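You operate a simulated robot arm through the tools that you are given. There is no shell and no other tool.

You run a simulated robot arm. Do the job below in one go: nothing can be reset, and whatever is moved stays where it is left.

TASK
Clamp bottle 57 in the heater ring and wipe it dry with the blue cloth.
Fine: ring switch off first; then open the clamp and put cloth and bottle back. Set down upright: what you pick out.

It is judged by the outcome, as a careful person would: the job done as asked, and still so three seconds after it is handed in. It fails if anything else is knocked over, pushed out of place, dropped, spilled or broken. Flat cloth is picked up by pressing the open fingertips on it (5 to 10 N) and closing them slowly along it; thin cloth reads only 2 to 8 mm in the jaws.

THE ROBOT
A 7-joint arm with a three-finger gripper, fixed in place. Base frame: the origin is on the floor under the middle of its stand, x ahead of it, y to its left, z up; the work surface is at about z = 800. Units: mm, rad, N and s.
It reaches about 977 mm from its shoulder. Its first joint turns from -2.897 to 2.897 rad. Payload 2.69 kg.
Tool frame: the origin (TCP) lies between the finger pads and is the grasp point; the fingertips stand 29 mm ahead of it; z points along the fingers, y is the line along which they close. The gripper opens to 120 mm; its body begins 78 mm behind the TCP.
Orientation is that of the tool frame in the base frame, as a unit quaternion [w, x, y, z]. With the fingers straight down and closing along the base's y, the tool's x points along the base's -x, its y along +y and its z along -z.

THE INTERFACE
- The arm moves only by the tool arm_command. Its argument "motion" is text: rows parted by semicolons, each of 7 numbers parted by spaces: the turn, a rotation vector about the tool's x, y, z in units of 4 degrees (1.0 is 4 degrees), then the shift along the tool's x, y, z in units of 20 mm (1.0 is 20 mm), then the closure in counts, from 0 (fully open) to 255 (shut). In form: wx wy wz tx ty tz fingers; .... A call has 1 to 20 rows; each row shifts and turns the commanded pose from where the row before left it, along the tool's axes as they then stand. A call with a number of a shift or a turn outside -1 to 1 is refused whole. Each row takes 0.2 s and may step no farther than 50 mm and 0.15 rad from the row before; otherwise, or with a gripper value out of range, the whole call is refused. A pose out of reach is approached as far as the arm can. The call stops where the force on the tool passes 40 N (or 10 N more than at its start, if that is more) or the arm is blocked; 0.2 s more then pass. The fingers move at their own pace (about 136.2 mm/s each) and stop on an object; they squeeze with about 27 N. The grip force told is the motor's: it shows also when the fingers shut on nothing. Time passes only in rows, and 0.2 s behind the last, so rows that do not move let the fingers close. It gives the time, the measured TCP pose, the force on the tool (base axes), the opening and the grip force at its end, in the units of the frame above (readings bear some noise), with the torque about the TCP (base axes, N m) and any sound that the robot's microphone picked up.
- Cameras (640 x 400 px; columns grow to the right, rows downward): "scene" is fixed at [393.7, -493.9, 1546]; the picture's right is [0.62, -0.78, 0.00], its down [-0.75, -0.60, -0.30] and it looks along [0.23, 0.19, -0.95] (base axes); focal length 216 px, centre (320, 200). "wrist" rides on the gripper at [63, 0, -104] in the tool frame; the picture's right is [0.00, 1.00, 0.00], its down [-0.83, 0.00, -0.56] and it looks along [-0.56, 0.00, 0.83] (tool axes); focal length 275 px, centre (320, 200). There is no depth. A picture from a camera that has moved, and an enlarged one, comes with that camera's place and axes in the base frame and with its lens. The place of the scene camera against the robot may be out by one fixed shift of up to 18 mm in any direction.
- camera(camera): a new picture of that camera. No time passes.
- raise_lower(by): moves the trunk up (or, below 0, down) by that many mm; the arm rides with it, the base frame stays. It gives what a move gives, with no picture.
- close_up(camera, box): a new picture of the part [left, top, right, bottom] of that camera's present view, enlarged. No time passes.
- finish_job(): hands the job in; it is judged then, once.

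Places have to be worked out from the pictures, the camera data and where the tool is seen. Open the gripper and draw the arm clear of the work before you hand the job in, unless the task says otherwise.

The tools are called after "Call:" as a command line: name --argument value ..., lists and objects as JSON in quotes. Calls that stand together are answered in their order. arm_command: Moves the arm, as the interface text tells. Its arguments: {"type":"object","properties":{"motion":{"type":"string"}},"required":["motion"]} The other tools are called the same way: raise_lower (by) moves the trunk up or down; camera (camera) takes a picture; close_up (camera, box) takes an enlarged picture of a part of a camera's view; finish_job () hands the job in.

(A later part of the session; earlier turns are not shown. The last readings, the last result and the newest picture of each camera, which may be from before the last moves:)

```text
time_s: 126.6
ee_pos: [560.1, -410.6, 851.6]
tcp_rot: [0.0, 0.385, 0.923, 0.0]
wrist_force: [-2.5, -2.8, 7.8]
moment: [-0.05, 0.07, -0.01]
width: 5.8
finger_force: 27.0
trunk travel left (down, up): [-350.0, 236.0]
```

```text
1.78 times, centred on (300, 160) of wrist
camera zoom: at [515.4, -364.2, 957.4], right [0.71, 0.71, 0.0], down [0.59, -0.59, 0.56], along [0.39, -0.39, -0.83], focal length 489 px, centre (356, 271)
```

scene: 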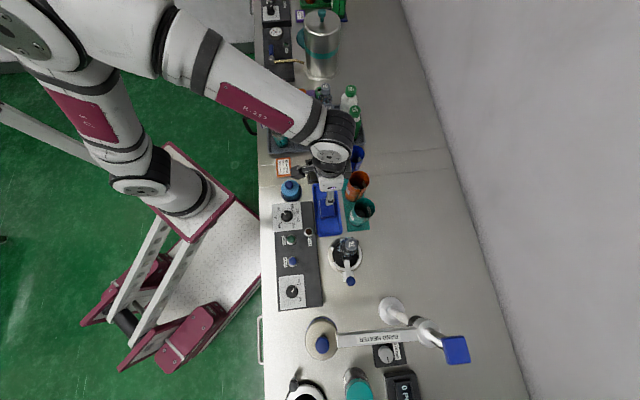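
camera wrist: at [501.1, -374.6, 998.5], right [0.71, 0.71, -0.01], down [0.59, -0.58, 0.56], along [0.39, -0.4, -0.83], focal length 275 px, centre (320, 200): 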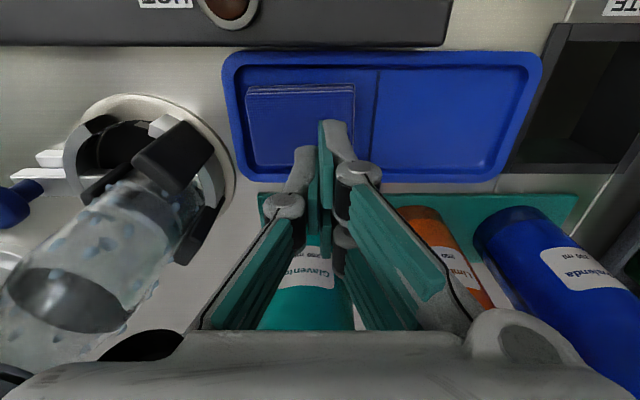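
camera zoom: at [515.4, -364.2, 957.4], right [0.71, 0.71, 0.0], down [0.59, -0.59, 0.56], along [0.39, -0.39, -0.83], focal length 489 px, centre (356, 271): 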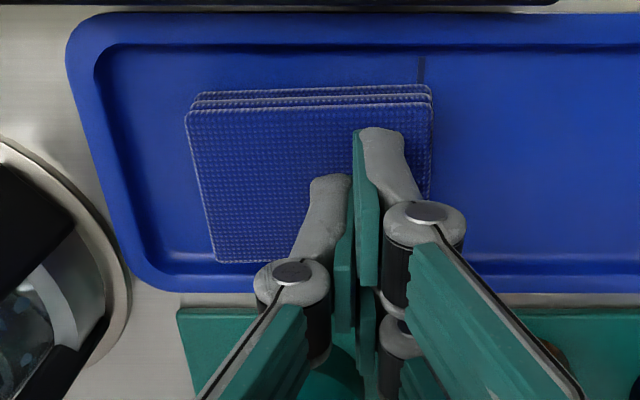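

The cloth follows at 8 N. I drag 32 mm further.

Call:
arm_command --motion "0 0 0 0 0.2 0 255;0 0 0 0 0.2 0 255;0 0 0 0 0.2 0 255;0 0 0 0 0.2 0 255;0 0 0 0 0.2 0 255;0 0 0 0 0.2 0 255;0 0 0 0 0.2 0 255;0 0 0 0 0.2 0 255"

Call:
close_up --camera "wrist" --box '[120, 60, 480, 260]'

```text
time_s: 128.4
ee_pos: [583.4, -386.5, 853.0]
tcp_rot: [0.002, 0.384, 0.923, -0.001]
wrist_force: [-1.5, -5.0, 12.9]
moment: [-0.13, 0.07, 0.02]
width: 5.9
finger_force: 27.5
trunk travel left (down, up): [-350.0, 236.0]
```

```text
1.78 times, centred on (300, 160) of wrist
camera zoom: at [537.8, -342.1, 957.2], right [0.71, 0.71, 0.0], down [0.59, -0.59, 0.56], along [0.39, -0.4, -0.83], focal length 489 px, centre (356, 271)
```

zoom: 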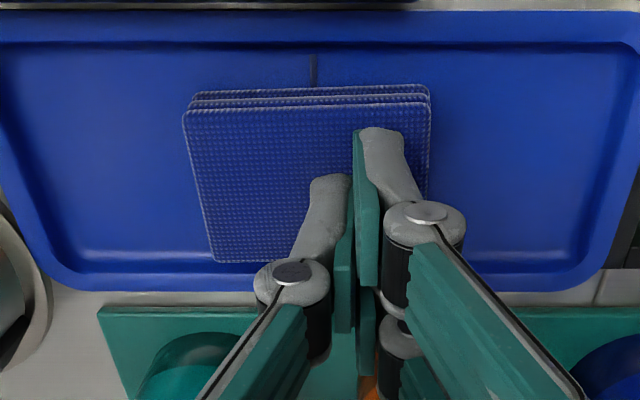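

The cloth is back at the tray's centre mark. I lift 6 mm, open to 50 mm, recentre and lower again for a level press.

Call:
arm_command --motion "0 0 0 0 0 -0.3 255;0 0 0 0 0 0 149;0 0 0 0.06 -0.65 0 149;0 0 0 0 0 0.15 149;0 0 0 0 0 0.05 149;0 0 0 0 0 0 149"

```text
time_s: 129.8
ee_pos: [572.8, -395.0, 854.9]
tcp_rot: [0.0, 0.385, 0.923, -0.001]
wrist_force: [1.0, 1.1, -0.8]
moment: [0.0, -0.01, -0.03]
width: 50.1
finger_force: 0.1
trunk travel left (down, up): [-350.0, 236.0]
```

Free at z 854.9; I lower in about 0.6 mm steps until I feel 5–10 N.

Call:
arm_command --motion "0 0 0 0 0 0.03 149;0 0 0 0 0 0 149"

```text
time_s: 130.4
ee_pos: [572.6, -395.5, 855.0]
tcp_rot: [0.001, 0.384, 0.923, 0.0]
wrist_force: [-1.9, 4.1, 18.7]
moment: [0.2, 0.1, 0.0]
width: 50.0
finger_force: 7.7
trunk travel left (down, up): [-350.0, 236.0]
```

That jumped to 18.7 N; I raise 0.3 mm.

Call:
arm_command --motion "0 0 0 0 0 -0.018 149;0 0 0 0 0 0 149"

```text
time_s: 131.0
ee_pos: [573.3, -394.0, 855.0]
tcp_rot: [0.001, 0.385, 0.923, -0.001]
wrist_force: [-1.7, 2.7, 21.9]
moment: [0.18, 0.06, -0.01]
width: 50.8
finger_force: 7.9
trunk travel left (down, up): [-350.0, 236.0]
```

Still 22 N; I raise 0.5 mm more.

Call:
arm_command --motion "0 0 0 0 0 -0.025 149;0 0 0 0 0 0 149"

```text
time_s: 131.6
ee_pos: [571.4, -395.6, 853.7]
tcp_rot: [0.001, 0.385, 0.923, -0.001]
wrist_force: [0.5, 0.1, 9.8]
moment: [0.06, -0.1, -0.02]
width: 50.5
finger_force: 0.5
trunk travel left (down, up): [-350.0, 236.0]
```

Press is 9.8 N and nearly balanced now (moment small). I close slowly along the cloth.

Call:
arm_command --motion "0 0 0 0 0 0 152;0 0 0 0 0 0 155;0 0 0 0 0 0 158;0 0 0 0 0 0 161;0 0 0 0 0 0 164;0 0 0 0 0 0 167;0 0 0 0 0 0 170;0 0 0 0 0 0 173"

Call:
close_up --camera "wrist" --box '[200, 80, 440, 260]'

```text
time_s: 133.4
ee_pos: [572.3, -395.8, 854.0]
tcp_rot: [0.001, 0.384, 0.923, 0.0]
wrist_force: [0.5, -0.8, 11.5]
moment: [0.1, -0.1, 0.0]
width: 39.1
finger_force: 0.1
trunk travel left (down, up): [-350.0, 236.0]
```

```text
2.22 times, centred on (320, 170) of wrist
camera zoom: at [526.8, -350.3, 959.6], right [0.71, 0.71, 0.0], down [0.59, -0.59, 0.56], along [0.39, -0.39, -0.83], focal length 612 px, centre (320, 267)
```

zoom: 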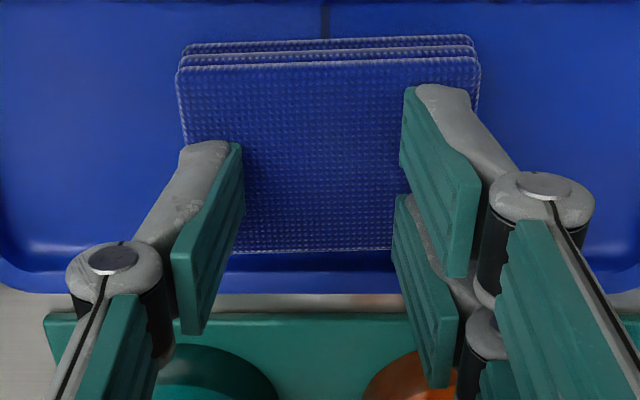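

The cloth stays centred and the press is 11.5 N. I keep closing, easing up 0.1 mm.

Call:
arm_command --motion "0 0 0 0 0 -0.006 176;0 0 0 0 0 0 179;0 0 0 0 0 0 182;0 0 0 0 0 0 185;0 0 0 0 0 0 188;0 0 0 0 0 0 191;0 0 0 0 0 0 194;0 0 0 0 0 0 197;0 0 0 0 0 0 200"

Call:
close_up --camera "wrist" --box '[200, 80, 440, 260]'

```text
time_s: 135.4
ee_pos: [571.5, -395.2, 854.1]
tcp_rot: [0.0, 0.385, 0.923, -0.001]
wrist_force: [0.5, -0.2, 18.1]
moment: [0.1, -0.09, 0.02]
width: 24.9
finger_force: 0.0
trunk travel left (down, up): [-350.0, 236.0]
```

```text
2.22 times, centred on (320, 170) of wrist
camera zoom: at [526.9, -349.9, 959.6], right [0.71, 0.71, 0.0], down [0.59, -0.59, 0.56], along [0.39, -0.39, -0.83], focal length 612 px, centre (320, 267)
```

zoom: 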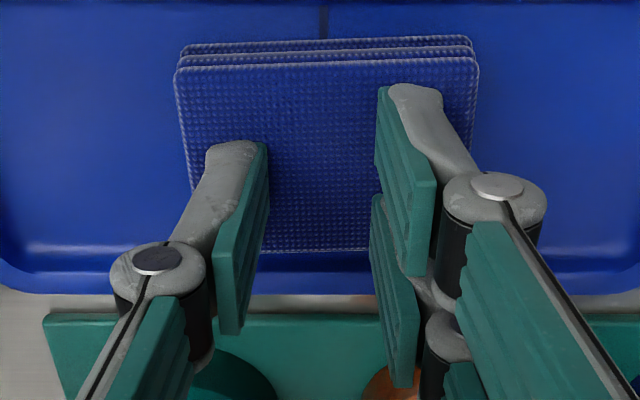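

The press rose to 18 N at 25 mm (tips extend mid-travel). I raise 0.4 mm and continue closing in shorter stretches.

Call:
arm_command --motion "0 0 0 0 0 -0.02 200;0 0 0 0 0 0 202;0 0 0 0 0 0 204;0 0 0 0 0 0 206;0 0 0 0 0 0 208"

```text
time_s: 136.6
ee_pos: [571.7, -394.8, 854.9]
tcp_rot: [0.0, 0.384, 0.924, 0.0]
wrist_force: [1.3, 2.4, 8.7]
moment: [0.11, -0.11, -0.02]
width: 22.8
finger_force: 0.6
trunk travel left (down, up): [-350.0, 236.0]
```

Press is 8.7 N at 23 mm. I close on in small steps.

Call:
arm_command --motion "0 0 0 0 0 0 210;0 0 0 0 0 0 212;0 0 0 0 0 0 214;0 0 0 0 0 0 216;0 0 0 0 0 0 218"

```text
time_s: 137.8
ee_pos: [572.7, -396.1, 853.9]
tcp_rot: [0.001, 0.385, 0.923, 0.0]
wrist_force: [-1.0, 0.1, 2.1]
moment: [0.0, 0.02, 0.01]
width: 16.2
finger_force: 0.1
trunk travel left (down, up): [-350.0, 236.0]
```

The press is down to 2 N at 16 mm; I lower 0.5 mm to restore it.

Call:
arm_command --motion "0 0 0 0 0 0.025 218;0 0 0 0 0 0 218"

```text
time_s: 138.4
ee_pos: [572.7, -395.8, 854.2]
tcp_rot: [0.0, 0.385, 0.923, 0.0]
wrist_force: [-0.3, -1.3, 1.6]
moment: [-0.01, 0.02, 0.01]
width: 16.7
finger_force: 0.1
trunk travel left (down, up): [-350.0, 236.0]
```

Still only 1.6 N; 0.4 mm lower again.

Call:
arm_command --motion "0 0 0 0 0 0.02 218;0 0 0 0 0 0 218"

```text
time_s: 139.0
ee_pos: [571.6, -395.5, 855.0]
tcp_rot: [0.0, 0.385, 0.923, 0.0]
wrist_force: [-1.6, 0.4, 4.2]
moment: [0.05, 0.02, -0.01]
width: 16.8
finger_force: 0.1
trunk travel left (down, up): [-350.0, 236.0]
```

Now 4 N; I lower 0.3 mm and close on to about 12 mm.

Call:
arm_command --motion "0 0 0 0 0 0.015 219;0 0 0 0 0 0 221;0 0 0 0 0 0.005 223;0 0 0 0 0 0.005 225;0 0 0 0 0 0 227"

```text
time_s: 140.2
ee_pos: [572.8, -396.8, 854.2]
tcp_rot: [0.0, 0.385, 0.923, -0.001]
wrist_force: [-0.8, -1.3, 5.4]
moment: [-0.04, -0.01, 0.01]
width: 12.4
finger_force: 0.0
trunk travel left (down, up): [-350.0, 236.0]
```

Press 5.4 N at 12.4 mm, good. I continue to 8 mm, lowering slightly.

Call:
arm_command --motion "0 0 0 0 0 0.01 229;0 0 0 0 0 0.005 231;0 0 0 0 0 0.005 233;0 0 0 0 0 0.005 235;0 0 0 0 0 0 236"

Call:
close_up --camera "wrist" --box '[200, 80, 440, 260]'

```text
time_s: 141.4
ee_pos: [572.9, -396.2, 852.8]
tcp_rot: [0.001, 0.385, 0.923, -0.001]
wrist_force: [1.2, 2.7, 9.3]
moment: [0.13, -0.04, -0.01]
width: 9.3
finger_force: 0.0
trunk travel left (down, up): [-350.0, 236.0]
```

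```text
2.22 times, centred on (320, 170) of wrist
camera zoom: at [527.4, -350.7, 958.8], right [0.71, 0.71, 0.0], down [0.59, -0.59, 0.56], along [0.39, -0.39, -0.83], focal length 612 px, centre (320, 267)
```

zoom: 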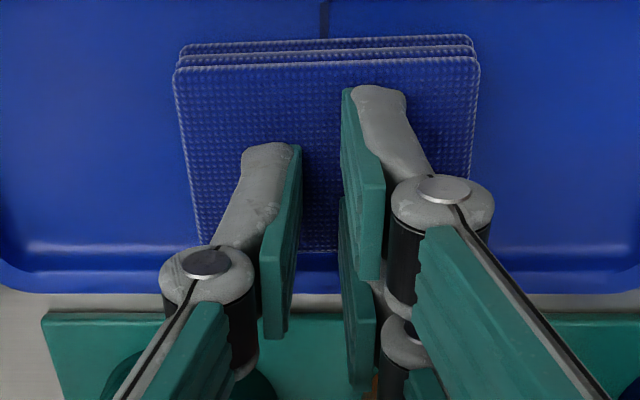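

Press 9.3 N at 9.3 mm with the cloth still centred. I close the rest slowly.

Call:
arm_command --motion "0 0 0 0 0 0 238;0 0 0 0 0 0 240;0 0 0 0 0 0.003 242;0 0 0 0 0 0.003 244;0 0 0 0 0 0 246"

```text
time_s: 142.6
ee_pos: [573.0, -397.4, 852.5]
tcp_rot: [0.0, 0.385, 0.923, 0.0]
wrist_force: [-0.7, 0.9, 7.0]
moment: [0.06, 0.0, 0.01]
width: 6.1
finger_force: 27.4
trunk travel left (down, up): [-350.0, 236.0]
```

Width 6.1 mm with 27 N squeeze at 7 N press: the cloth is between the jaws. I command full closure, wait, then lift 2 mm and check.

Call:
arm_command --motion "0 0 0 0 0 0 250;0 0 0 0 0 0 255;0 0 0 0 0 0 255;0 0 0 0 0 0 255"

```text
time_s: 143.6
ee_pos: [572.9, -396.5, 853.8]
tcp_rot: [0.0, 0.385, 0.923, 0.0]
wrist_force: [-1.5, 0.2, 5.1]
moment: [0.03, 0.08, 0.0]
width: 6.1
finger_force: 27.0
trunk travel left (down, up): [-350.0, 236.0]
```

Holding at 6.1 mm with 5 N press. I lift in 0.4–1 mm steps.

Call:
arm_command --motion "0 0 0 0 0 -0.02 255;0 0 0 0 0 -0.03 255;0 0 0 0 0 -0.05 255;0 0 0 0 0 0 255"

Call:
close_up --camera "wrist" --box '[200, 80, 440, 260]'

```text
time_s: 144.6
ee_pos: [572.0, -396.5, 855.9]
tcp_rot: [0.0, 0.384, 0.923, 0.0]
wrist_force: [-1.1, 0.1, 1.0]
moment: [-0.02, 0.04, 0.01]
width: 0.0
finger_force: 27.1
trunk travel left (down, up): [-350.0, 236.0]
```

```text
2.22 times, centred on (320, 170) of wrist
camera zoom: at [527.3, -350.5, 959.9], right [0.71, 0.71, 0.0], down [0.59, -0.59, 0.56], along [0.39, -0.39, -0.83], focal length 612 px, centre (320, 267)
```

zoom: 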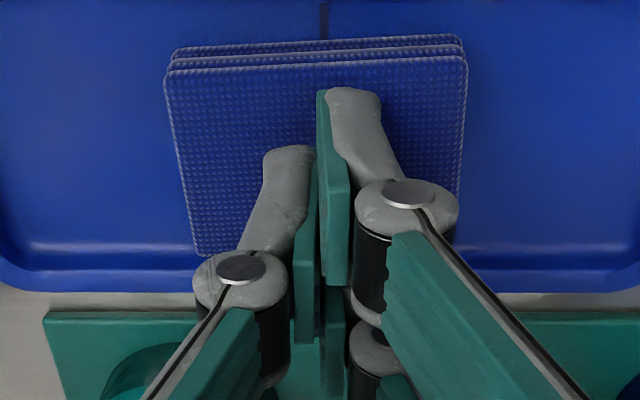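

The pinch slips again: shut fingers read about 6 mm whenever pressed on this 20 mm thick folded pad, but nothing is held. Since the pad is a 69 × 51 × 20 mm block, I will instead take it by its two ends: lift, open to 110 mm, and look.

Call:
arm_command --motion "0 0 0 0 0 -0.5 255;0 0 0 0 0 -0.7 255;0 0 0 0.15 0 0 21;0 0 0 0.15 0 0 21;0 0 0 0 0 0 21;0 0 0 0 0 0 21"

Call:
camera --camera "wrist"

Call:
close_up --camera "wrist" --box '[160, 60, 480, 260]'

```text
time_s: 146.0
ee_pos: [568.2, -391.4, 877.8]
tcp_rot: [0.0, 0.384, 0.923, 0.0]
wrist_force: [-0.1, 0.1, 0.0]
moment: [0.0, -0.01, 0.02]
width: 110.3
finger_force: 0.1
trunk travel left (down, up): [-350.0, 236.0]
```

```text
taken
camera wrist: at [522.9, -346.7, 984.0], right [0.71, 0.71, 0.0], down [0.59, -0.59, 0.56], along [0.39, -0.39, -0.83], focal length 275 px, centre (320, 200)
```

wrist: 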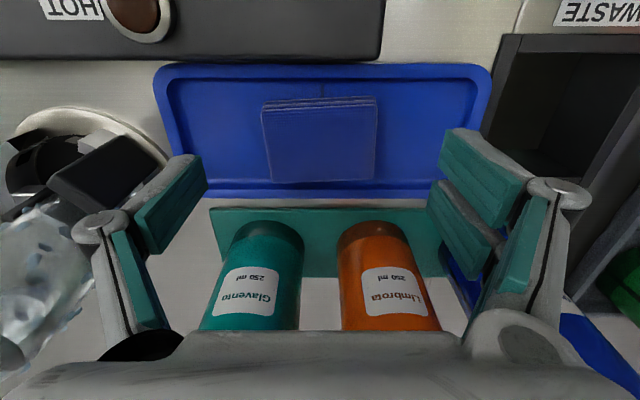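

```text
2.00 times, centred on (320, 160) of wrist
camera zoom: at [522.9, -346.7, 984.0], right [0.71, 0.71, 0.0], down [0.59, -0.59, 0.56], along [0.39, -0.39, -0.83], focal length 551 px, centre (320, 280)
```

zoom: 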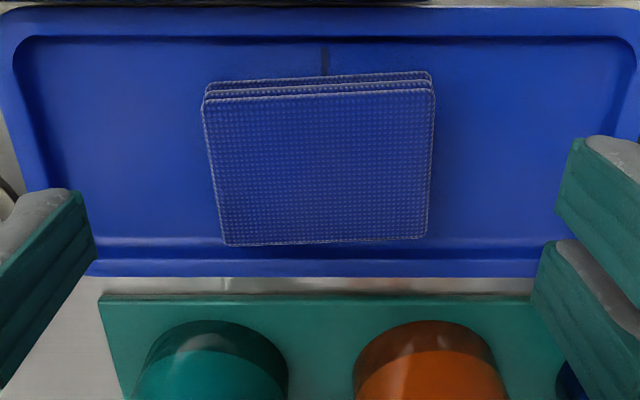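

The fingers straddle the pad's length with about 20 mm clearance each end. I lower to z 837 so the tips reach just above the tray floor.

Call:
arm_command --motion "0 0 0 0 0 0.5 21;0 0 0 0 0 0.5 21;0 0 0 0 0 0.5 21;0 0 0 0 0 0.3 21;0 0 0 0 0 0.24 21;0 0 0 0 0 0 21"

Call:
camera --camera "wrist"

```text
time_s: 147.4
ee_pos: [567.3, -391.9, 835.8]
tcp_rot: [-0.001, 0.384, 0.923, 0.001]
wrist_force: [-0.5, -0.4, 0.1]
moment: [0.0, 0.02, 0.0]
width: 109.9
finger_force: 0.0
trunk travel left (down, up): [-350.0, 236.0]
```

```text
taken
camera wrist: at [522.3, -345.9, 942.0], right [0.71, 0.71, 0.0], down [0.59, -0.59, 0.56], along [0.39, -0.39, -0.83], focal length 275 px, centre (320, 200)
```

wrist: 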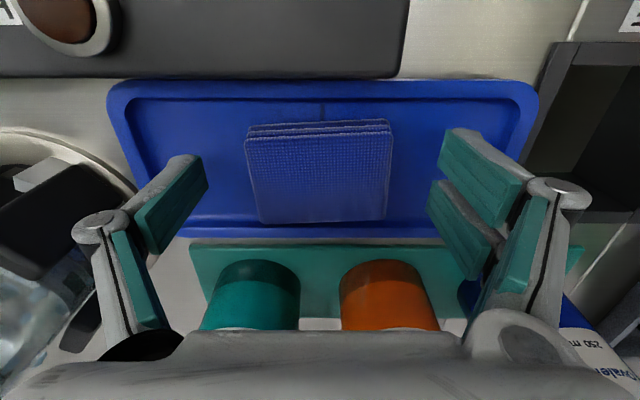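

Tips are down beside the pad with no contact. I close slowly on its ends.

Call:
arm_command --motion "0 0 0 0 0 0 45;0 0 0 0 0 0 65;0 0 0 0 0 0 80;0 0 0 0 0 0 92;0 0 0 0 0 0 102;0 0 0 0 0 0 110;0 0 0 0 0 0 118;0 0 0 0 0 0 126;0 0 0 0 0 0 130"

Call:
camera --camera "wrist"

```text
time_s: 149.4
ee_pos: [566.5, -391.4, 838.8]
tcp_rot: [0.001, 0.384, 0.923, -0.001]
wrist_force: [-0.3, -0.7, 3.5]
moment: [-0.03, 0.0, 0.12]
width: 69.9
finger_force: 27.5
trunk travel left (down, up): [-350.0, 236.0]
```

```text
taken
camera wrist: at [522.3, -346.0, 942.3], right [0.71, 0.71, 0.0], down [0.59, -0.59, 0.56], along [0.39, -0.39, -0.83], focal length 275 px, centre (320, 200)
```

wrist: 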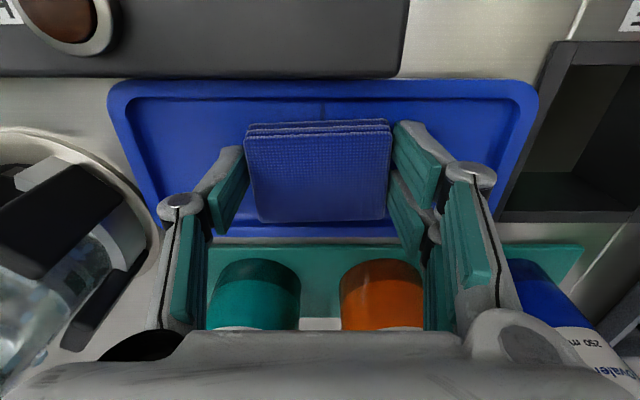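

The pad is gripped at 69.9 mm with 27 N. I lift it gently 30 mm and check.

Call:
arm_command --motion "0 0 0 0 0 -0.1 140;0 0 0 0 0 -0.2 140;0 0 0 0 0 -0.4 140;0 0 0 0 0 -0.8 140;0 0 0 0 0 0 140"

Call:
camera --camera "wrist"

Call:
close_up --camera "scene" --box '[280, 150, 400, 250]'

```text
time_s: 150.6
ee_pos: [567.7, -391.6, 867.3]
tcp_rot: [0.0, 0.384, 0.923, -0.001]
wrist_force: [0.1, 0.0, 0.0]
moment: [0.01, 0.01, -0.03]
width: 69.6
finger_force: 26.7
trunk travel left (down, up): [-350.0, 236.0]
```

```text
taken
camera wrist: at [522.4, -345.6, 973.1], right [0.71, 0.71, 0.0], down [0.59, -0.59, 0.56], along [0.39, -0.39, -0.83], focal length 275 px, centre (320, 200)
```

wrist: 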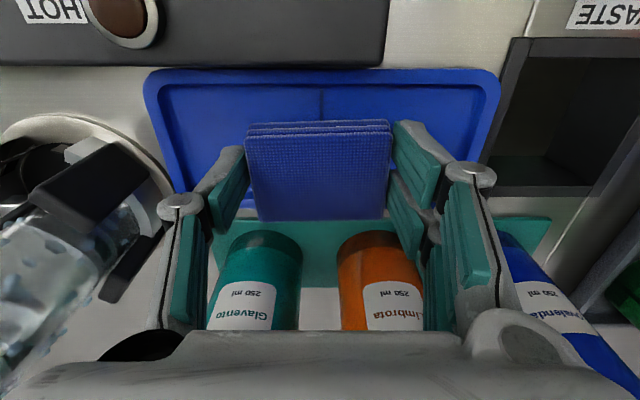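

```text
4.00 times, centred on (340, 200) of scene
camera zoom: at [393.7, -493.9, 1546.0], right [0.62, -0.78, 0.0], down [-0.75, -0.6, -0.3], along [0.23, 0.19, -0.95], focal length 866 px, centre (240, 200)
```

zoom: 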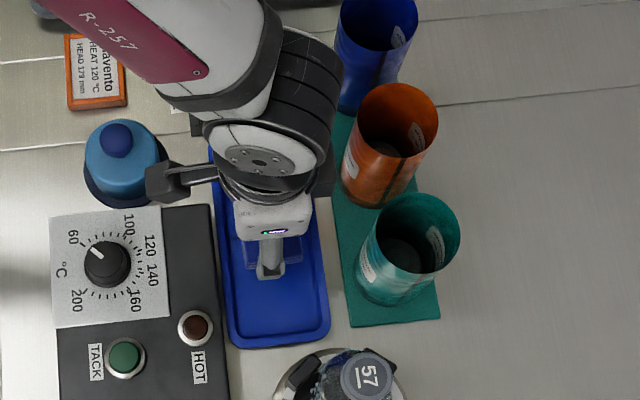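

The pad stays rigidly in the grip (69.6 mm) and has left the tray. I raise it and move so the camera can look at bottle 57 beside the cloth.

Call:
arm_command --motion "0 0 0 0 0 -1 140;0 0 0 0 0 -1 140;0 0 0 0 0 -1 140;0 0 0 0 0 -1 140;0 0 0 0 0 -1 140;0 0 0 0 0 -1 140;0 0 0 0 0 -1 140;0 0 0 0 0 -1 140;0 0 0 0 -0.9 0 140;0 0 0 0 -0.9 0 140;0 0 0 0 0 0 140"

Call:
camera --camera "wrist"

Call:
close_up --camera "wrist" --box '[130, 40, 290, 180]'

Call:
close_up --camera "scene" --box '[315, 200, 385, 290]'

```text
time_s: 153.0
ee_pos: [542.4, -418.2, 1027.4]
tcp_rot: [0.0, 0.384, 0.923, 0.0]
wrist_force: [1.1, -1.1, 0.4]
moment: [-0.01, 0.01, -0.04]
width: 69.5
finger_force: 26.6
trunk travel left (down, up): [-350.0, 236.0]
```

```text
taken
camera wrist: at [496.8, -372.9, 1132.6], right [0.71, 0.71, 0.0], down [0.59, -0.59, 0.56], along [0.39, -0.39, -0.83], focal length 275 px, centre (320, 200)
```

wrist: 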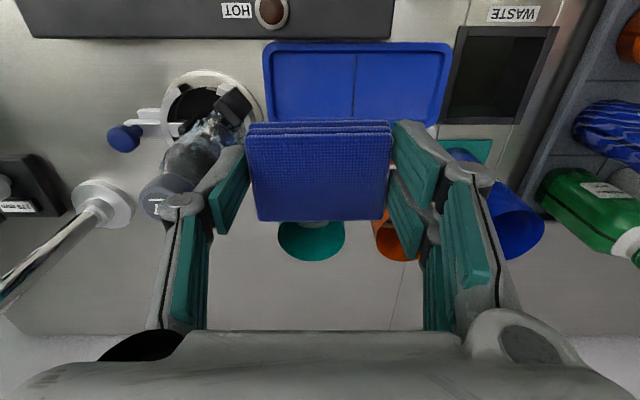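

```text
2.86 times, centred on (210, 110) of wrist
camera zoom: at [496.8, -372.9, 1132.6], right [0.71, 0.71, 0.0], down [0.59, -0.59, 0.56], along [0.39, -0.39, -0.83], focal length 786 px, centre (634, 457)
```

zoom: 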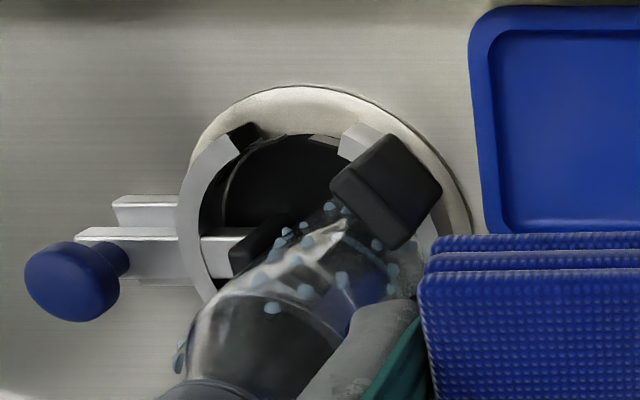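

```text
4.44 times, centred on (350, 245) of scene
camera zoom: at [393.7, -493.9, 1546.0], right [0.62, -0.78, 0.0], down [-0.75, -0.6, -0.3], along [0.23, 0.19, -0.95], focal length 962 px, centre (187, 0)
```

zoom: 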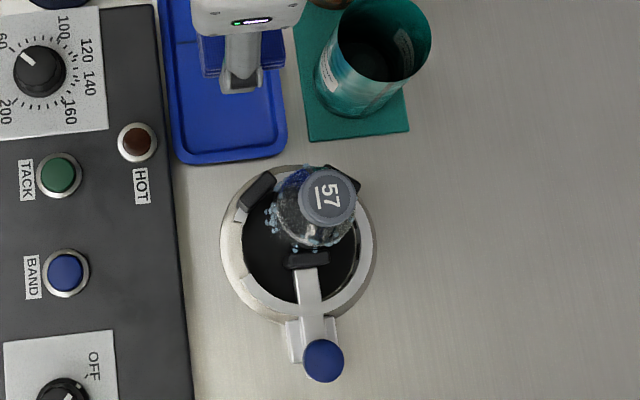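

The scene view confirms the clamp's pad is against the bottle, with droplets on several sides. I move so that the bottle appears above the cloth in the wrist image to fix its exact position and droplets.

Call:
arm_command --motion "0 0 0 0 0 -1 140;0 0 0 0 0 -0.9 140;0 0 0 -0.58 -0.89 0 140;0 0 0 -0.58 -0.89 0 140;0 0 0 -0.58 -0.89 0 140;0 0 0 -0.58 -0.89 0 140;0 0 0 -0.58 -0.89 0 140;0 0 0 -0.58 -0.89 0 140;0 0 0 0 0 0 140"

Call:
camera --camera "wrist"

Call:
close_up --camera "wrist" --box '[240, 0, 400, 120]'

```text
time_s: 155.0
ee_pos: [518.1, -542.0, 1066.7]
tcp_rot: [0.0, 0.384, 0.923, 0.0]
wrist_force: [0.8, -0.1, -0.3]
moment: [-0.01, 0.01, 0.0]
width: 69.2
finger_force: 26.9
trunk travel left (down, up): [-350.0, 236.0]
```

```text
taken
camera wrist: at [472.8, -496.7, 1171.8], right [0.71, 0.71, 0.0], down [0.59, -0.59, 0.56], along [0.39, -0.39, -0.83], focal length 275 px, centre (320, 200)
```

wrist: 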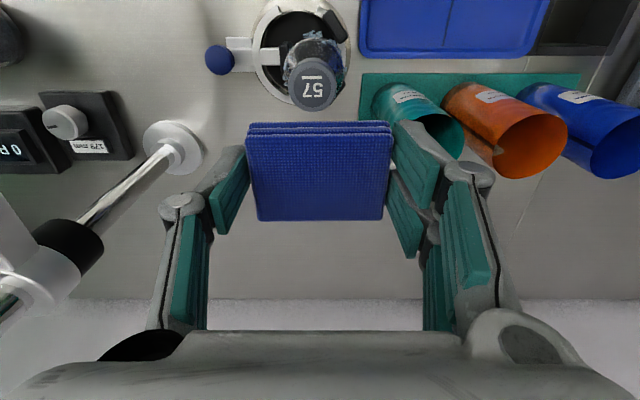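

```text
3.33 times, centred on (320, 60) of wrist
camera zoom: at [472.8, -496.7, 1171.8], right [0.71, 0.71, 0.0], down [0.59, -0.59, 0.56], along [0.39, -0.39, -0.83], focal length 918 px, centre (320, 667)
```

zoom: 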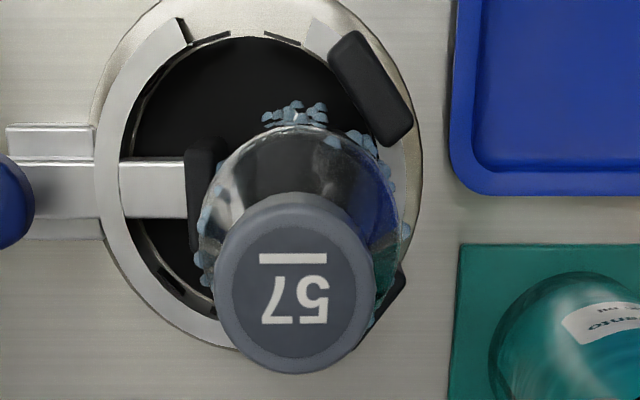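

The bottle axis is at (498.4, -528.8), upright. I go to the robot-side of the bottle (its -v side) with the cloth's long face toward it: move back 124 mm, line up, and descend to z 938.

Call:
arm_command --motion "0 0 0 1 -0.12 0 140;0 0 0 1 -0.11 0 140;0 0 0 1 0 0 140;0 0 0 1 0 0 140;0 0 0 1 0 0 140;0 0 0 1 0 0 140;0 0 0 0.2 0 1 140;0 0 0 0 0 1 140;0 0 0 0 0 1 140;0 0 0 0 0 1 140;0 0 0 0 0 1 140;0 0 0 0 0 1 140;0 0 0 0 0 0.4 140;0 0 0 0 0 0 140"

Call:
camera --camera "wrist"

Call:
close_up --camera "scene" --box '[300, 190, 400, 300]'

```text
time_s: 158.0
ee_pos: [427.2, -457.2, 937.6]
tcp_rot: [0.0, 0.383, 0.924, -0.001]
wrist_force: [0.2, 0.0, 0.0]
moment: [-0.02, 0.01, 0.0]
width: 69.1
finger_force: 27.6
trunk travel left (down, up): [-350.0, 236.0]
```

```text
taken
camera wrist: at [382.6, -412.2, 1042.2], right [0.71, 0.71, 0.0], down [0.59, -0.59, 0.56], along [0.39, -0.39, -0.83], focal length 275 px, centre (320, 200)
```

wrist: 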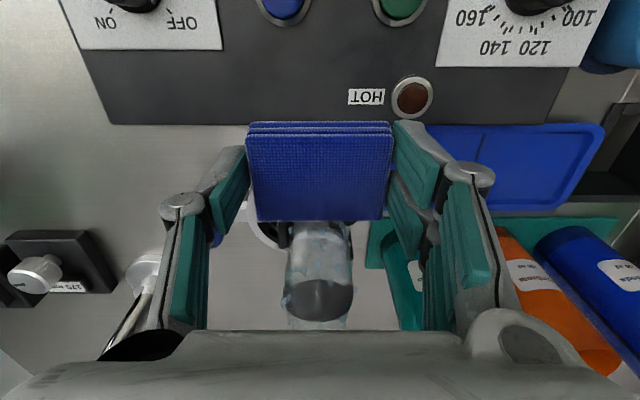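

```text
3.64 times, centred on (350, 245) of scene
camera zoom: at [393.7, -493.9, 1546.0], right [0.62, -0.78, 0.0], down [-0.75, -0.6, -0.3], along [0.23, 0.19, -0.95], focal length 787 px, centre (211, 36)
```

zoom: 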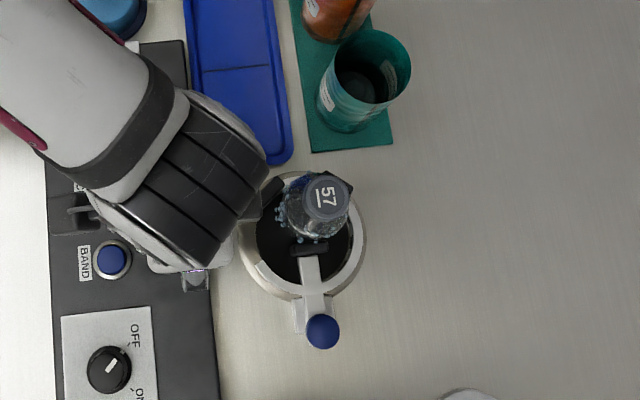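

The bottle is straight ahead of the cloth face, about 101 mm from the tool axis. I lower 12 mm and approach 34 mm, then feel for contact.

Call:
arm_command --motion "0 0 0 -0.4 0 0.3 140;0 0 0 -0.5 0 0.3 140;0 0 0 -0.5 0 0 140;0 0 0 -0.3 0 0 140;0 0 0 0 0 0 140"

Call:
camera --camera "wrist"

Call:
close_up --camera "scene" --box '[300, 190, 400, 300]'

```text
time_s: 159.2
ee_pos: [449.5, -481.2, 926.5]
tcp_rot: [0.001, 0.384, 0.923, 0.001]
wrist_force: [0.1, 0.0, -0.9]
moment: [-0.02, 0.01, -0.02]
width: 69.0
finger_force: 26.9
trunk travel left (down, up): [-350.0, 236.0]
```

```text
taken
camera wrist: at [404.5, -436.1, 1031.9], right [0.71, 0.71, 0.0], down [0.59, -0.59, 0.56], along [0.39, -0.39, -0.83], focal length 275 px, centre (320, 200)
```

wrist: 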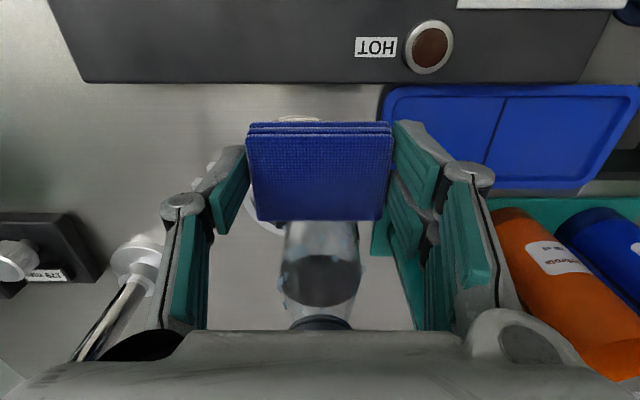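

```text
3.64 times, centred on (350, 245) of scene
camera zoom: at [393.7, -493.9, 1546.0], right [0.62, -0.78, 0.0], down [-0.75, -0.6, -0.3], along [0.23, 0.19, -0.95], focal length 787 px, centre (211, 36)
```

zoom: 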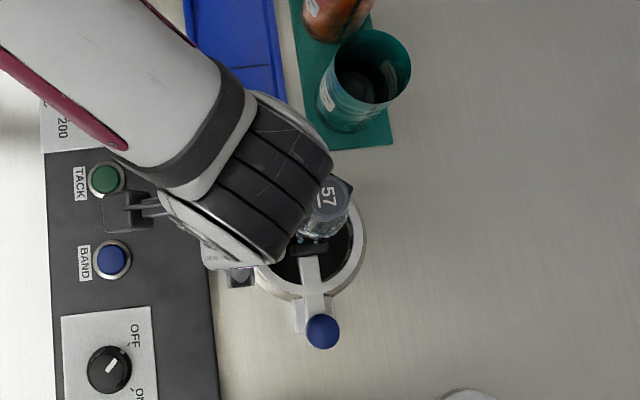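

About 10 mm remain to contact. I advance in 2 mm steps, watching the side force.

Call:
arm_command --motion "0 0 0 -0.15 0 0 140;0 0 0 -0.15 0 0 140;0 0 0 -0.1 0 0 140;0 0 0 0 0 0 140"

```text
time_s: 160.2
ee_pos: [453.8, -487.0, 925.4]
tcp_rot: [0.0, 0.384, 0.923, 0.0]
wrist_force: [0.2, 0.2, -0.7]
moment: [0.0, -0.02, -0.04]
width: 68.7
finger_force: 27.0
trunk travel left (down, up): [-350.0, 236.0]
```

Still no force at 61 mm; I continue 1 mm at a time.

Call:
arm_command --motion "0 0 0 -0.06 0 0 140;0 0 0 -0.06 0 0 140;0 0 0 0 0 0 140"

```text
time_s: 161.0
ee_pos: [457.0, -489.2, 926.6]
tcp_rot: [0.001, 0.384, 0.923, 0.0]
wrist_force: [-0.2, 0.8, 0.1]
moment: [0.0, 0.01, -0.02]
width: 69.0
finger_force: 26.9
trunk travel left (down, up): [-350.0, 236.0]
```

No contact yet at about 57 mm; two more small steps.

Call:
arm_command --motion "0 0 0 -0.06 0 0 140;0 0 0 -0.06 0 0 140;0 0 0 0 0 0 140"

```text
time_s: 161.8
ee_pos: [457.8, -490.2, 926.9]
tcp_rot: [0.001, 0.384, 0.923, 0.0]
wrist_force: [-0.1, -0.5, -0.6]
moment: [-0.03, 0.0, -0.03]
width: 68.9
finger_force: 26.8
trunk travel left (down, up): [-350.0, 236.0]
```

Still free; I advance a further 3 mm.

Call:
arm_command --motion "0 0 0 -0.06 0 0 140;0 0 0 -0.06 0 0 140;0 0 0 -0.04 0 0 140;0 0 0 0 0 0 140"

Call:
camera --camera "wrist"

```text
time_s: 162.8
ee_pos: [459.7, -491.7, 925.9]
tcp_rot: [0.0, 0.384, 0.923, 0.0]
wrist_force: [-5.7, 3.4, 2.1]
moment: [0.08, 0.16, -0.01]
width: 69.0
finger_force: 26.6
trunk travel left (down, up): [-350.0, 236.0]
```

```text
taken
camera wrist: at [414.5, -447.4, 1030.9], right [0.71, 0.71, 0.0], down [0.59, -0.59, 0.56], along [0.39, -0.39, -0.83], focal length 275 px, centre (320, 200)
```

wrist: 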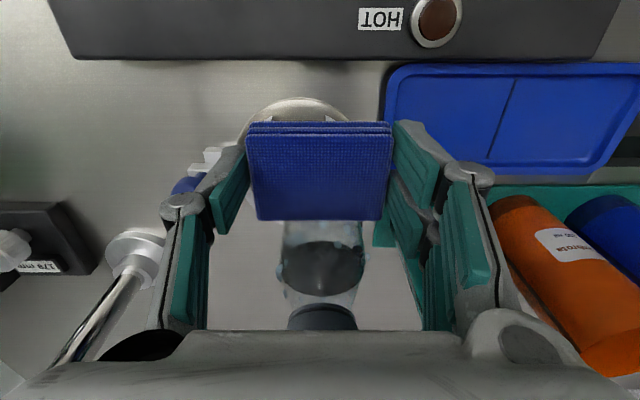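

Contact at 6.5 N. I wipe straight down 27 mm along this side (staying above the clamp pads) and back up, holding the press.

Call:
arm_command --motion "0 0 0 0 0 0.15 140;0 0 0 0 0 0.15 140;0 0 0 0 0 0.15 140;0 0 0 0 0 0.15 140;0 0 0 0 0 0.15 140;0 0 0 0 0 0.15 140;0 0 0 0 0 0.15 140;0 0 0 0 0 0.15 140;0 0 0 0 0 0.15 140"

Call:
camera --camera "wrist"

```text
time_s: 164.8
ee_pos: [461.5, -491.2, 900.1]
tcp_rot: [0.001, 0.384, 0.923, 0.0]
wrist_force: [-8.3, 6.0, 3.4]
moment: [0.07, 0.14, -0.03]
width: 69.0
finger_force: 26.7
trunk travel left (down, up): [-350.0, 236.0]
```

```text
taken
camera wrist: at [415.7, -446.2, 1005.1], right [0.71, 0.71, 0.0], down [0.59, -0.59, 0.56], along [0.39, -0.39, -0.83], focal length 275 px, centre (320, 200)
```

wrist: 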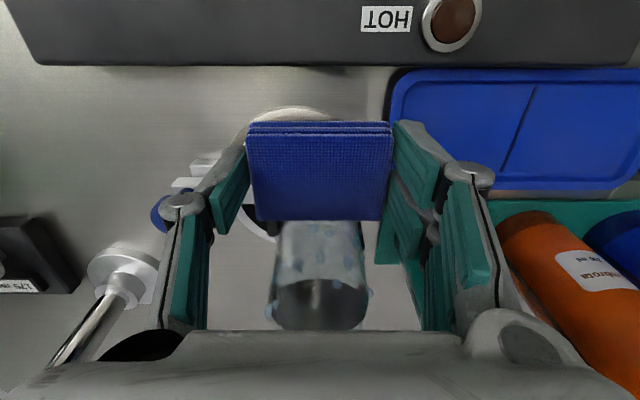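

Pressing at about 10 N. I zoom on the bottle above the cloth to see whether droplets on this side are gone.

Call:
close_up --camera "wrist" --box '[240, 200, 400, 340]'

```text
2.86 times, centred on (320, 270) of wrist
camera zoom: at [415.7, -446.2, 1005.1], right [0.71, 0.71, 0.0], down [0.59, -0.59, 0.56], along [0.39, -0.39, -0.83], focal length 786 px, centre (320, 0)
```

zoom: 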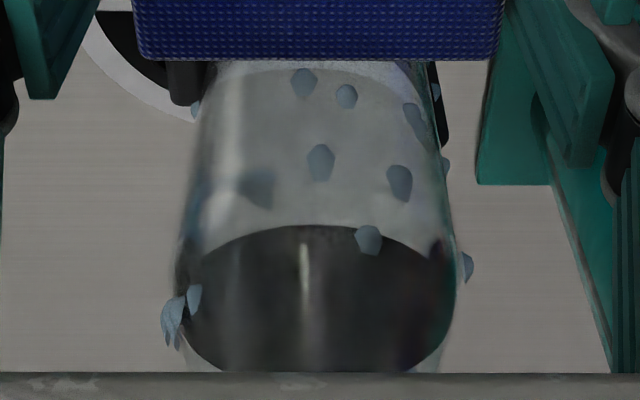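

Droplets are still visible higher up and elsewhere, but through the clear bottle I can't tell which side they are on. I retreat and return to the overhead vantage point to compare with the earlier picture.

Call:
arm_command --motion "0 0 0 0 0 -0.6 140;0 0 0 0 0 -0.6 140;0 0 0 0.5 0 0 140;0 0 0 0.8 0 -0.6 140;0 0 0 0 0 -1 140;0 0 0 0 0 -1 140;0 0 0 0 0 -1 140;0 0 0 0 0 -1 140;0 0 0 0 0 -1 140;0 0 0 0 0 -1 140;0 0 0 0 0 -0.6 140;0 0 0 -1 0 0 140;0 0 0 -1 0 0 140;0 0 0 -1 0 0 140;0 0 0 -1 0 0 140;0 0 0 -1 0.1 0 140;0 0 0 -0.2 0.13 0 140;0 0 0 0 0 0 140"

Call:
close_up --camera "wrist" --box '[240, 0, 400, 120]'

Call:
close_up --camera "scene" --box '[320, 210, 380, 290]'

```text
time_s: 168.6
ee_pos: [519.3, -543.8, 1066.2]
tcp_rot: [-0.001, 0.384, 0.923, 0.0]
wrist_force: [0.1, 0.1, 0.1]
moment: [0.0, -0.02, 0.02]
width: 68.6
finger_force: 27.1
trunk travel left (down, up): [-350.0, 236.0]
```

```text
3.33 times, centred on (320, 60) of wrist
camera zoom: at [474.1, -498.1, 1171.5], right [0.71, 0.71, 0.0], down [0.59, -0.59, 0.56], along [0.39, -0.39, -0.83], focal length 918 px, centre (320, 667)
```

zoom: 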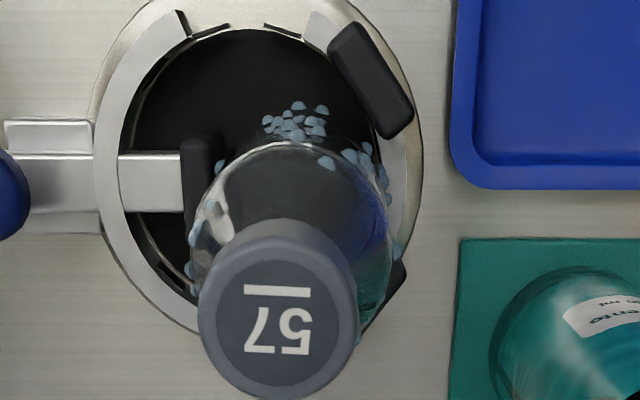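

```text
5.00 times, centred on (350, 250) of scene
camera zoom: at [393.7, -493.9, 1546.0], right [0.62, -0.78, 0.0], down [-0.75, -0.6, -0.3], along [0.23, 0.19, -0.95], focal length 1082 px, centre (170, -50)
```

zoom: 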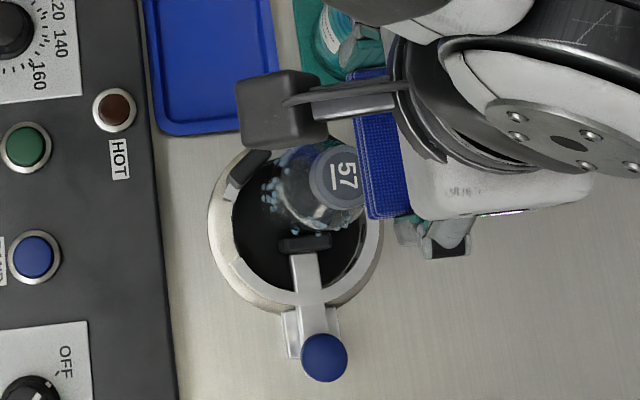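

The cap has shifted a few millimetres: my 10 N push tilted the bottle slightly in the clamp, so I must press more gently. The droplet cluster on this side seems still there; I zoom in closely to record it.

Call:
close_up --camera "wrist" --box '[280, 20, 350, 72]'

Call:
close_up --camera "scene" --box '[335, 235, 365, 260]'

```text
7.69 times, centred on (315, 46) of wrist
camera zoom: at [474.1, -498.1, 1171.5], right [0.71, 0.71, 0.0], down [0.59, -0.59, 0.56], along [0.39, -0.39, -0.83], focal length 2118 px, centre (358, 1385)
```

zoom: 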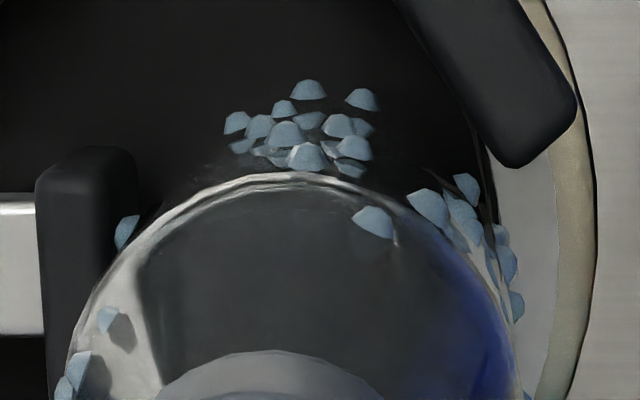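

```text
16.00 times, centred on (350, 248) of scene
camera zoom: at [393.7, -493.9, 1546.0], right [0.62, -0.78, 0.0], down [-0.75, -0.6, -0.3], along [0.23, 0.19, -0.95], focal length 3463 px, centre (-160, -560)
```

zoom: 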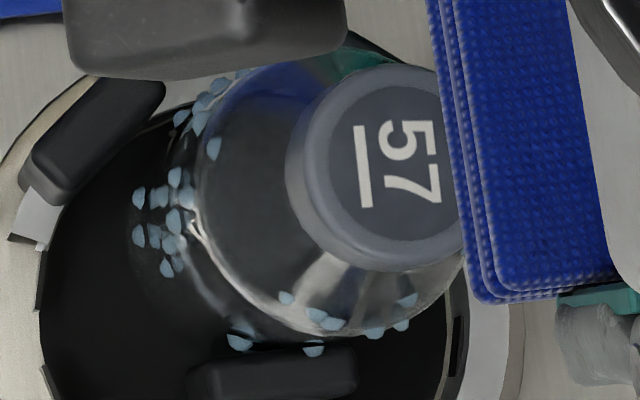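

The droplets are hemispheres all around the bottle at several heights. To judge what the first stroke removed I look from a lower angle, from above the empty cloth tray.

Call:
arm_command --motion "0 0 0 0.47 0.9 0 140;0 0 0 0.47 0.9 0 140;0 0 0 0.47 0.9 0 140;0 0 0 0.47 0.9 0 140;0 0 0 0.47 0.9 0 140;0 0 0 0.47 0.9 0 140;0 0 0 0.47 0.9 0 140;0 0 0 0 0 1 140;0 0 0 0 0 1 140;0 0 0 0 0 1 140;0 0 0 0 0 1 140;0 0 0 0 0 1 140;0 0 0 0 0 1 140;0 0 0 0 0 1 140;0 0 0 0 0 1 140;0 0 0 0 0 0 140"

Call:
close_up --camera "wrist" --box '[20, 100, 200, 320]'

Call:
close_up --camera "scene" --box '[330, 230, 370, 264]'

```text
time_s: 172.0
ee_pos: [561.7, -409.8, 906.9]
tcp_rot: [0.0, 0.385, 0.923, -0.001]
wrist_force: [-0.2, -0.5, -0.6]
moment: [-0.02, 0.03, 0.02]
width: 69.2
finger_force: 27.4
trunk travel left (down, up): [-350.0, 236.0]
```

```text
1.82 times, centred on (110, 210) of wrist
camera zoom: at [515.7, -365.2, 1012.1], right [0.71, 0.71, 0.0], down [0.59, -0.59, 0.56], along [0.39, -0.39, -0.83], focal length 500 px, centre (702, 182)
```

zoom: 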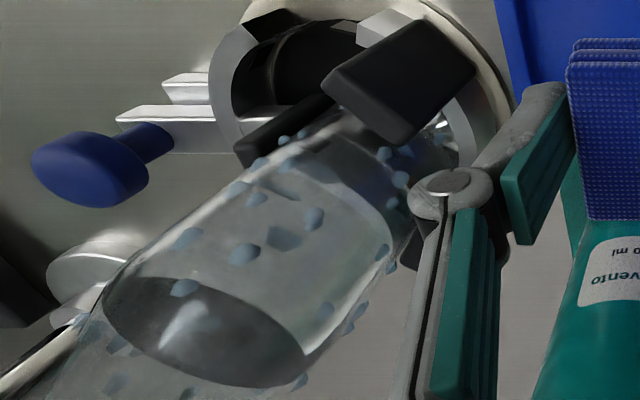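

```text
11.76 times, centred on (350, 247) of scene
camera zoom: at [393.7, -493.9, 1546.0], right [0.62, -0.78, 0.0], down [-0.75, -0.6, -0.3], along [0.23, 0.19, -0.95], focal length 2546 px, centre (-33, -353)
```

zoom: 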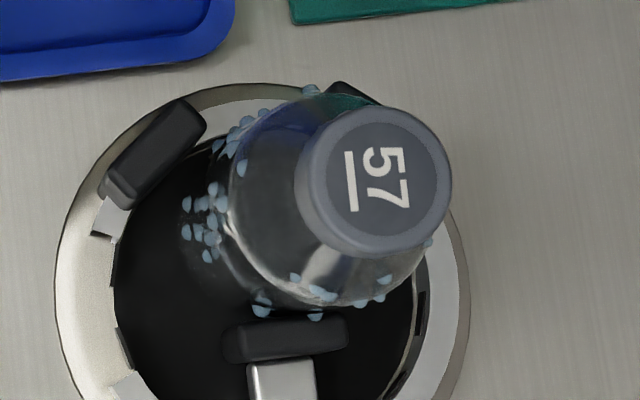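

Seen obliquely, droplets remain over the whole body, including near the line I wiped, so one slow stroke was not enough. I go back to the -v side for several quicker, gentler strokes lower down, then compare from this same viewpoint.

Call:
arm_command --motion "0 0 0 0.44 -0.92 0 140;0 0 0 0.44 -0.92 0 140;0 0 0 0.44 -0.92 0 140;0 0 0 0.44 -0.92 0 140;0 0 0 0.44 -0.92 0 140;0 0 0 0.44 -0.92 0 140;0 0 0 0.44 -0.92 0 140;0 0 0 -0.5 0 0 140;0 0 0 -0.5 0 0 140;0 0 0 -0.5 0 0 140;0 0 0 -0.3 0 0 140;0 0 0 0 0 0 140"

Call:
camera --camera "wrist"

```text
time_s: 174.6
ee_pos: [452.7, -482.1, 906.7]
tcp_rot: [0.0, 0.385, 0.923, 0.0]
wrist_force: [0.3, 0.1, 0.2]
moment: [0.02, -0.01, 0.0]
width: 68.8
finger_force: 26.8
trunk travel left (down, up): [-350.0, 236.0]
```

```text
taken
camera wrist: at [407.7, -436.9, 1011.9], right [0.71, 0.71, 0.0], down [0.59, -0.59, 0.56], along [0.39, -0.39, -0.83], focal length 275 px, centre (320, 200)
```

wrist: 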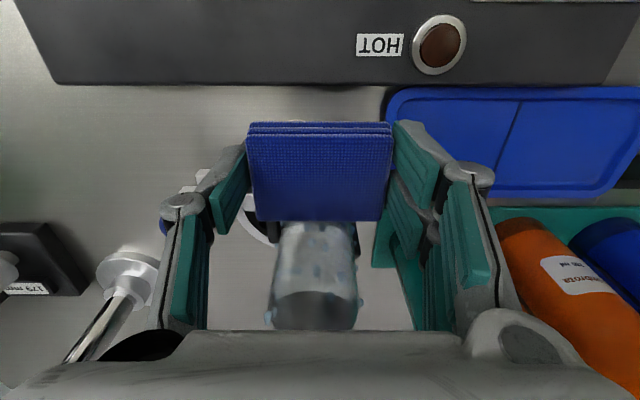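

I approach the last 12 mm carefully until light contact.

Call:
arm_command --motion "0 0 0 -0.2 0 0 140;0 0 0 -0.2 0 0 140;0 0 0 -0.1 0 0 140;0 0 0 0 0 0 140"

```text
time_s: 175.6
ee_pos: [460.5, -489.3, 906.2]
tcp_rot: [0.0, 0.384, 0.923, 0.0]
wrist_force: [0.2, 0.2, -0.3]
moment: [-0.02, 0.03, 0.0]
width: 68.8
finger_force: 27.1
trunk travel left (down, up): [-350.0, 236.0]
```

Call:
arm_command --motion "0 0 0 -0.06 0 0 140;0 0 0 -0.05 0 0 140;0 0 0 0 0 0 140"

```text
time_s: 176.4
ee_pos: [461.5, -490.6, 906.6]
tcp_rot: [-0.001, 0.384, 0.923, 0.0]
wrist_force: [0.2, 1.1, -0.6]
moment: [-0.02, 0.02, 0.0]
width: 68.9
finger_force: 27.3
trunk travel left (down, up): [-350.0, 236.0]
```

No contact yet (tool 52.6 mm from the bottle's axis); I move 2 mm more.

Call:
arm_command --motion "0 0 0 -0.06 0 0 140;0 0 0 -0.05 0 0 140;0 0 0 0 0 0 140"

```text
time_s: 177.2
ee_pos: [463.0, -491.5, 906.2]
tcp_rot: [0.0, 0.384, 0.923, 0.001]
wrist_force: [-5.9, 6.3, 0.3]
moment: [0.18, 0.19, -0.03]
width: 69.1
finger_force: 27.3
trunk travel left (down, up): [-350.0, 236.0]
```

Contact at 8.6 N. I make several quick up-down and side-to-side strokes here.

Call:
arm_command --motion "0 0 0 0.05 0 0.4 140;0 0 0 0 0 -0.4 140;0 0 0 0 0 -0.4 140;0 0 0 0 0 0.4 140;0 0 0 0 0 0.4 140;0 0 0 0 0 -0.4 140;0 0 0 0 0 -0.4 140;0 0 0 0 0 0.4 140;0 0 0 0 0.5 0 140;0 0 0 0 -0.5 0 140;0 0 0 0 -0.5 0 140;0 0 0 0 0.5 0 140;0 0 0 0 0.5 0 140;0 0 0 0 -0.5 0 140;0 0 0 0 -0.5 0 140;0 0 0 0 0.5 0 140"

Call:
close_up --camera "wrist" --box '[240, 200, 400, 340]'

```text
time_s: 180.6
ee_pos: [463.1, -490.8, 906.5]
tcp_rot: [0.0, 0.384, 0.923, 0.0]
wrist_force: [-2.2, 0.8, -0.5]
moment: [0.04, 0.06, -0.08]
width: 68.9
finger_force: 27.2
trunk travel left (down, up): [-350.0, 236.0]
```

```text
2.86 times, centred on (320, 270) of wrist
camera zoom: at [417.0, -446.0, 1011.3], right [0.71, 0.71, 0.0], down [0.59, -0.59, 0.56], along [0.39, -0.39, -0.83], focal length 786 px, centre (320, 0)
```

zoom: 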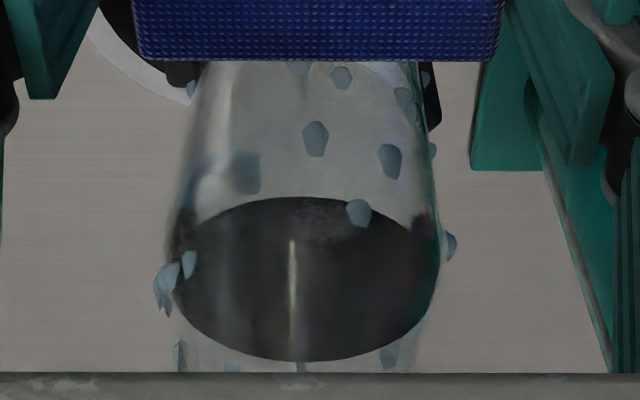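

The same crisp droplets on the near face at z≈904–936 are still there. I raise to put the cloth directly over them and rub with longer strokes at light force.

Call:
arm_command --motion "0 0 0 0 0 -0.5 140;0 0 0 0 0 -0.5 140;0 0 0 0 0 -0.4 140;0 0 0 -0.04 0 0 140;0 0 0 0 0 0 140"

```text
time_s: 181.8
ee_pos: [462.6, -490.4, 934.5]
tcp_rot: [0.0, 0.384, 0.923, 0.0]
wrist_force: [-1.5, 1.1, 1.0]
moment: [-0.02, 0.0, 0.02]
width: 69.0
finger_force: 27.2
trunk travel left (down, up): [-350.0, 236.0]
```

Light contact (about 2 N). I press 1 mm more and rub ±20 mm sideways and ±12 mm vertically.

Call:
arm_command --motion "0 0 0 -0.05 0 0 140;0 0 0 0 0.5 0 140;0 0 0 0 0.5 0 140;0 0 0 0 -0.7 0 140;0 0 0 0 -0.7 0 140;0 0 0 0 -0.6 0 140;0 0 0 0 0.7 0 140;0 0 0 0 0.3 0 140;0 0 0 0 0 0.3 140;0 0 0 0 0 0.3 140;0 0 0 0 0 -0.6 140;0 0 0 0 0 -0.5 140;0 0 0 0 0 0.5 140;0 0 0 0 0 0 140"

Call:
close_up --camera "wrist" --box '[240, 200, 400, 340]'

```text
time_s: 184.8
ee_pos: [462.4, -493.0, 935.2]
tcp_rot: [0.0, 0.385, 0.923, 0.0]
wrist_force: [-0.5, 0.7, -0.3]
moment: [0.01, 0.02, -0.01]
width: 69.2
finger_force: 27.2
trunk travel left (down, up): [-350.0, 236.0]
```

```text
2.86 times, centred on (320, 270) of wrist
camera zoom: at [417.2, -447.4, 1040.2], right [0.71, 0.71, 0.0], down [0.59, -0.59, 0.56], along [0.39, -0.39, -0.83], focal length 786 px, centre (320, 0)
```

zoom: 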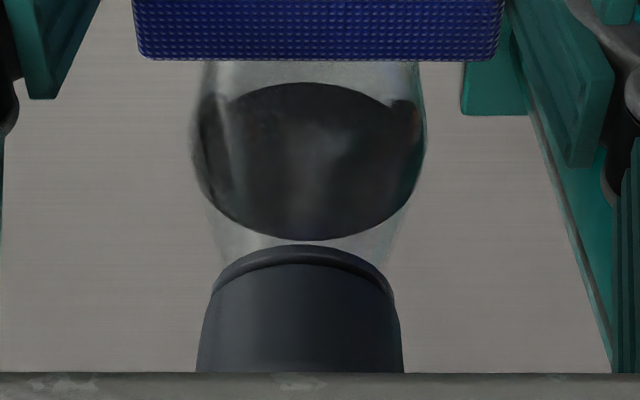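

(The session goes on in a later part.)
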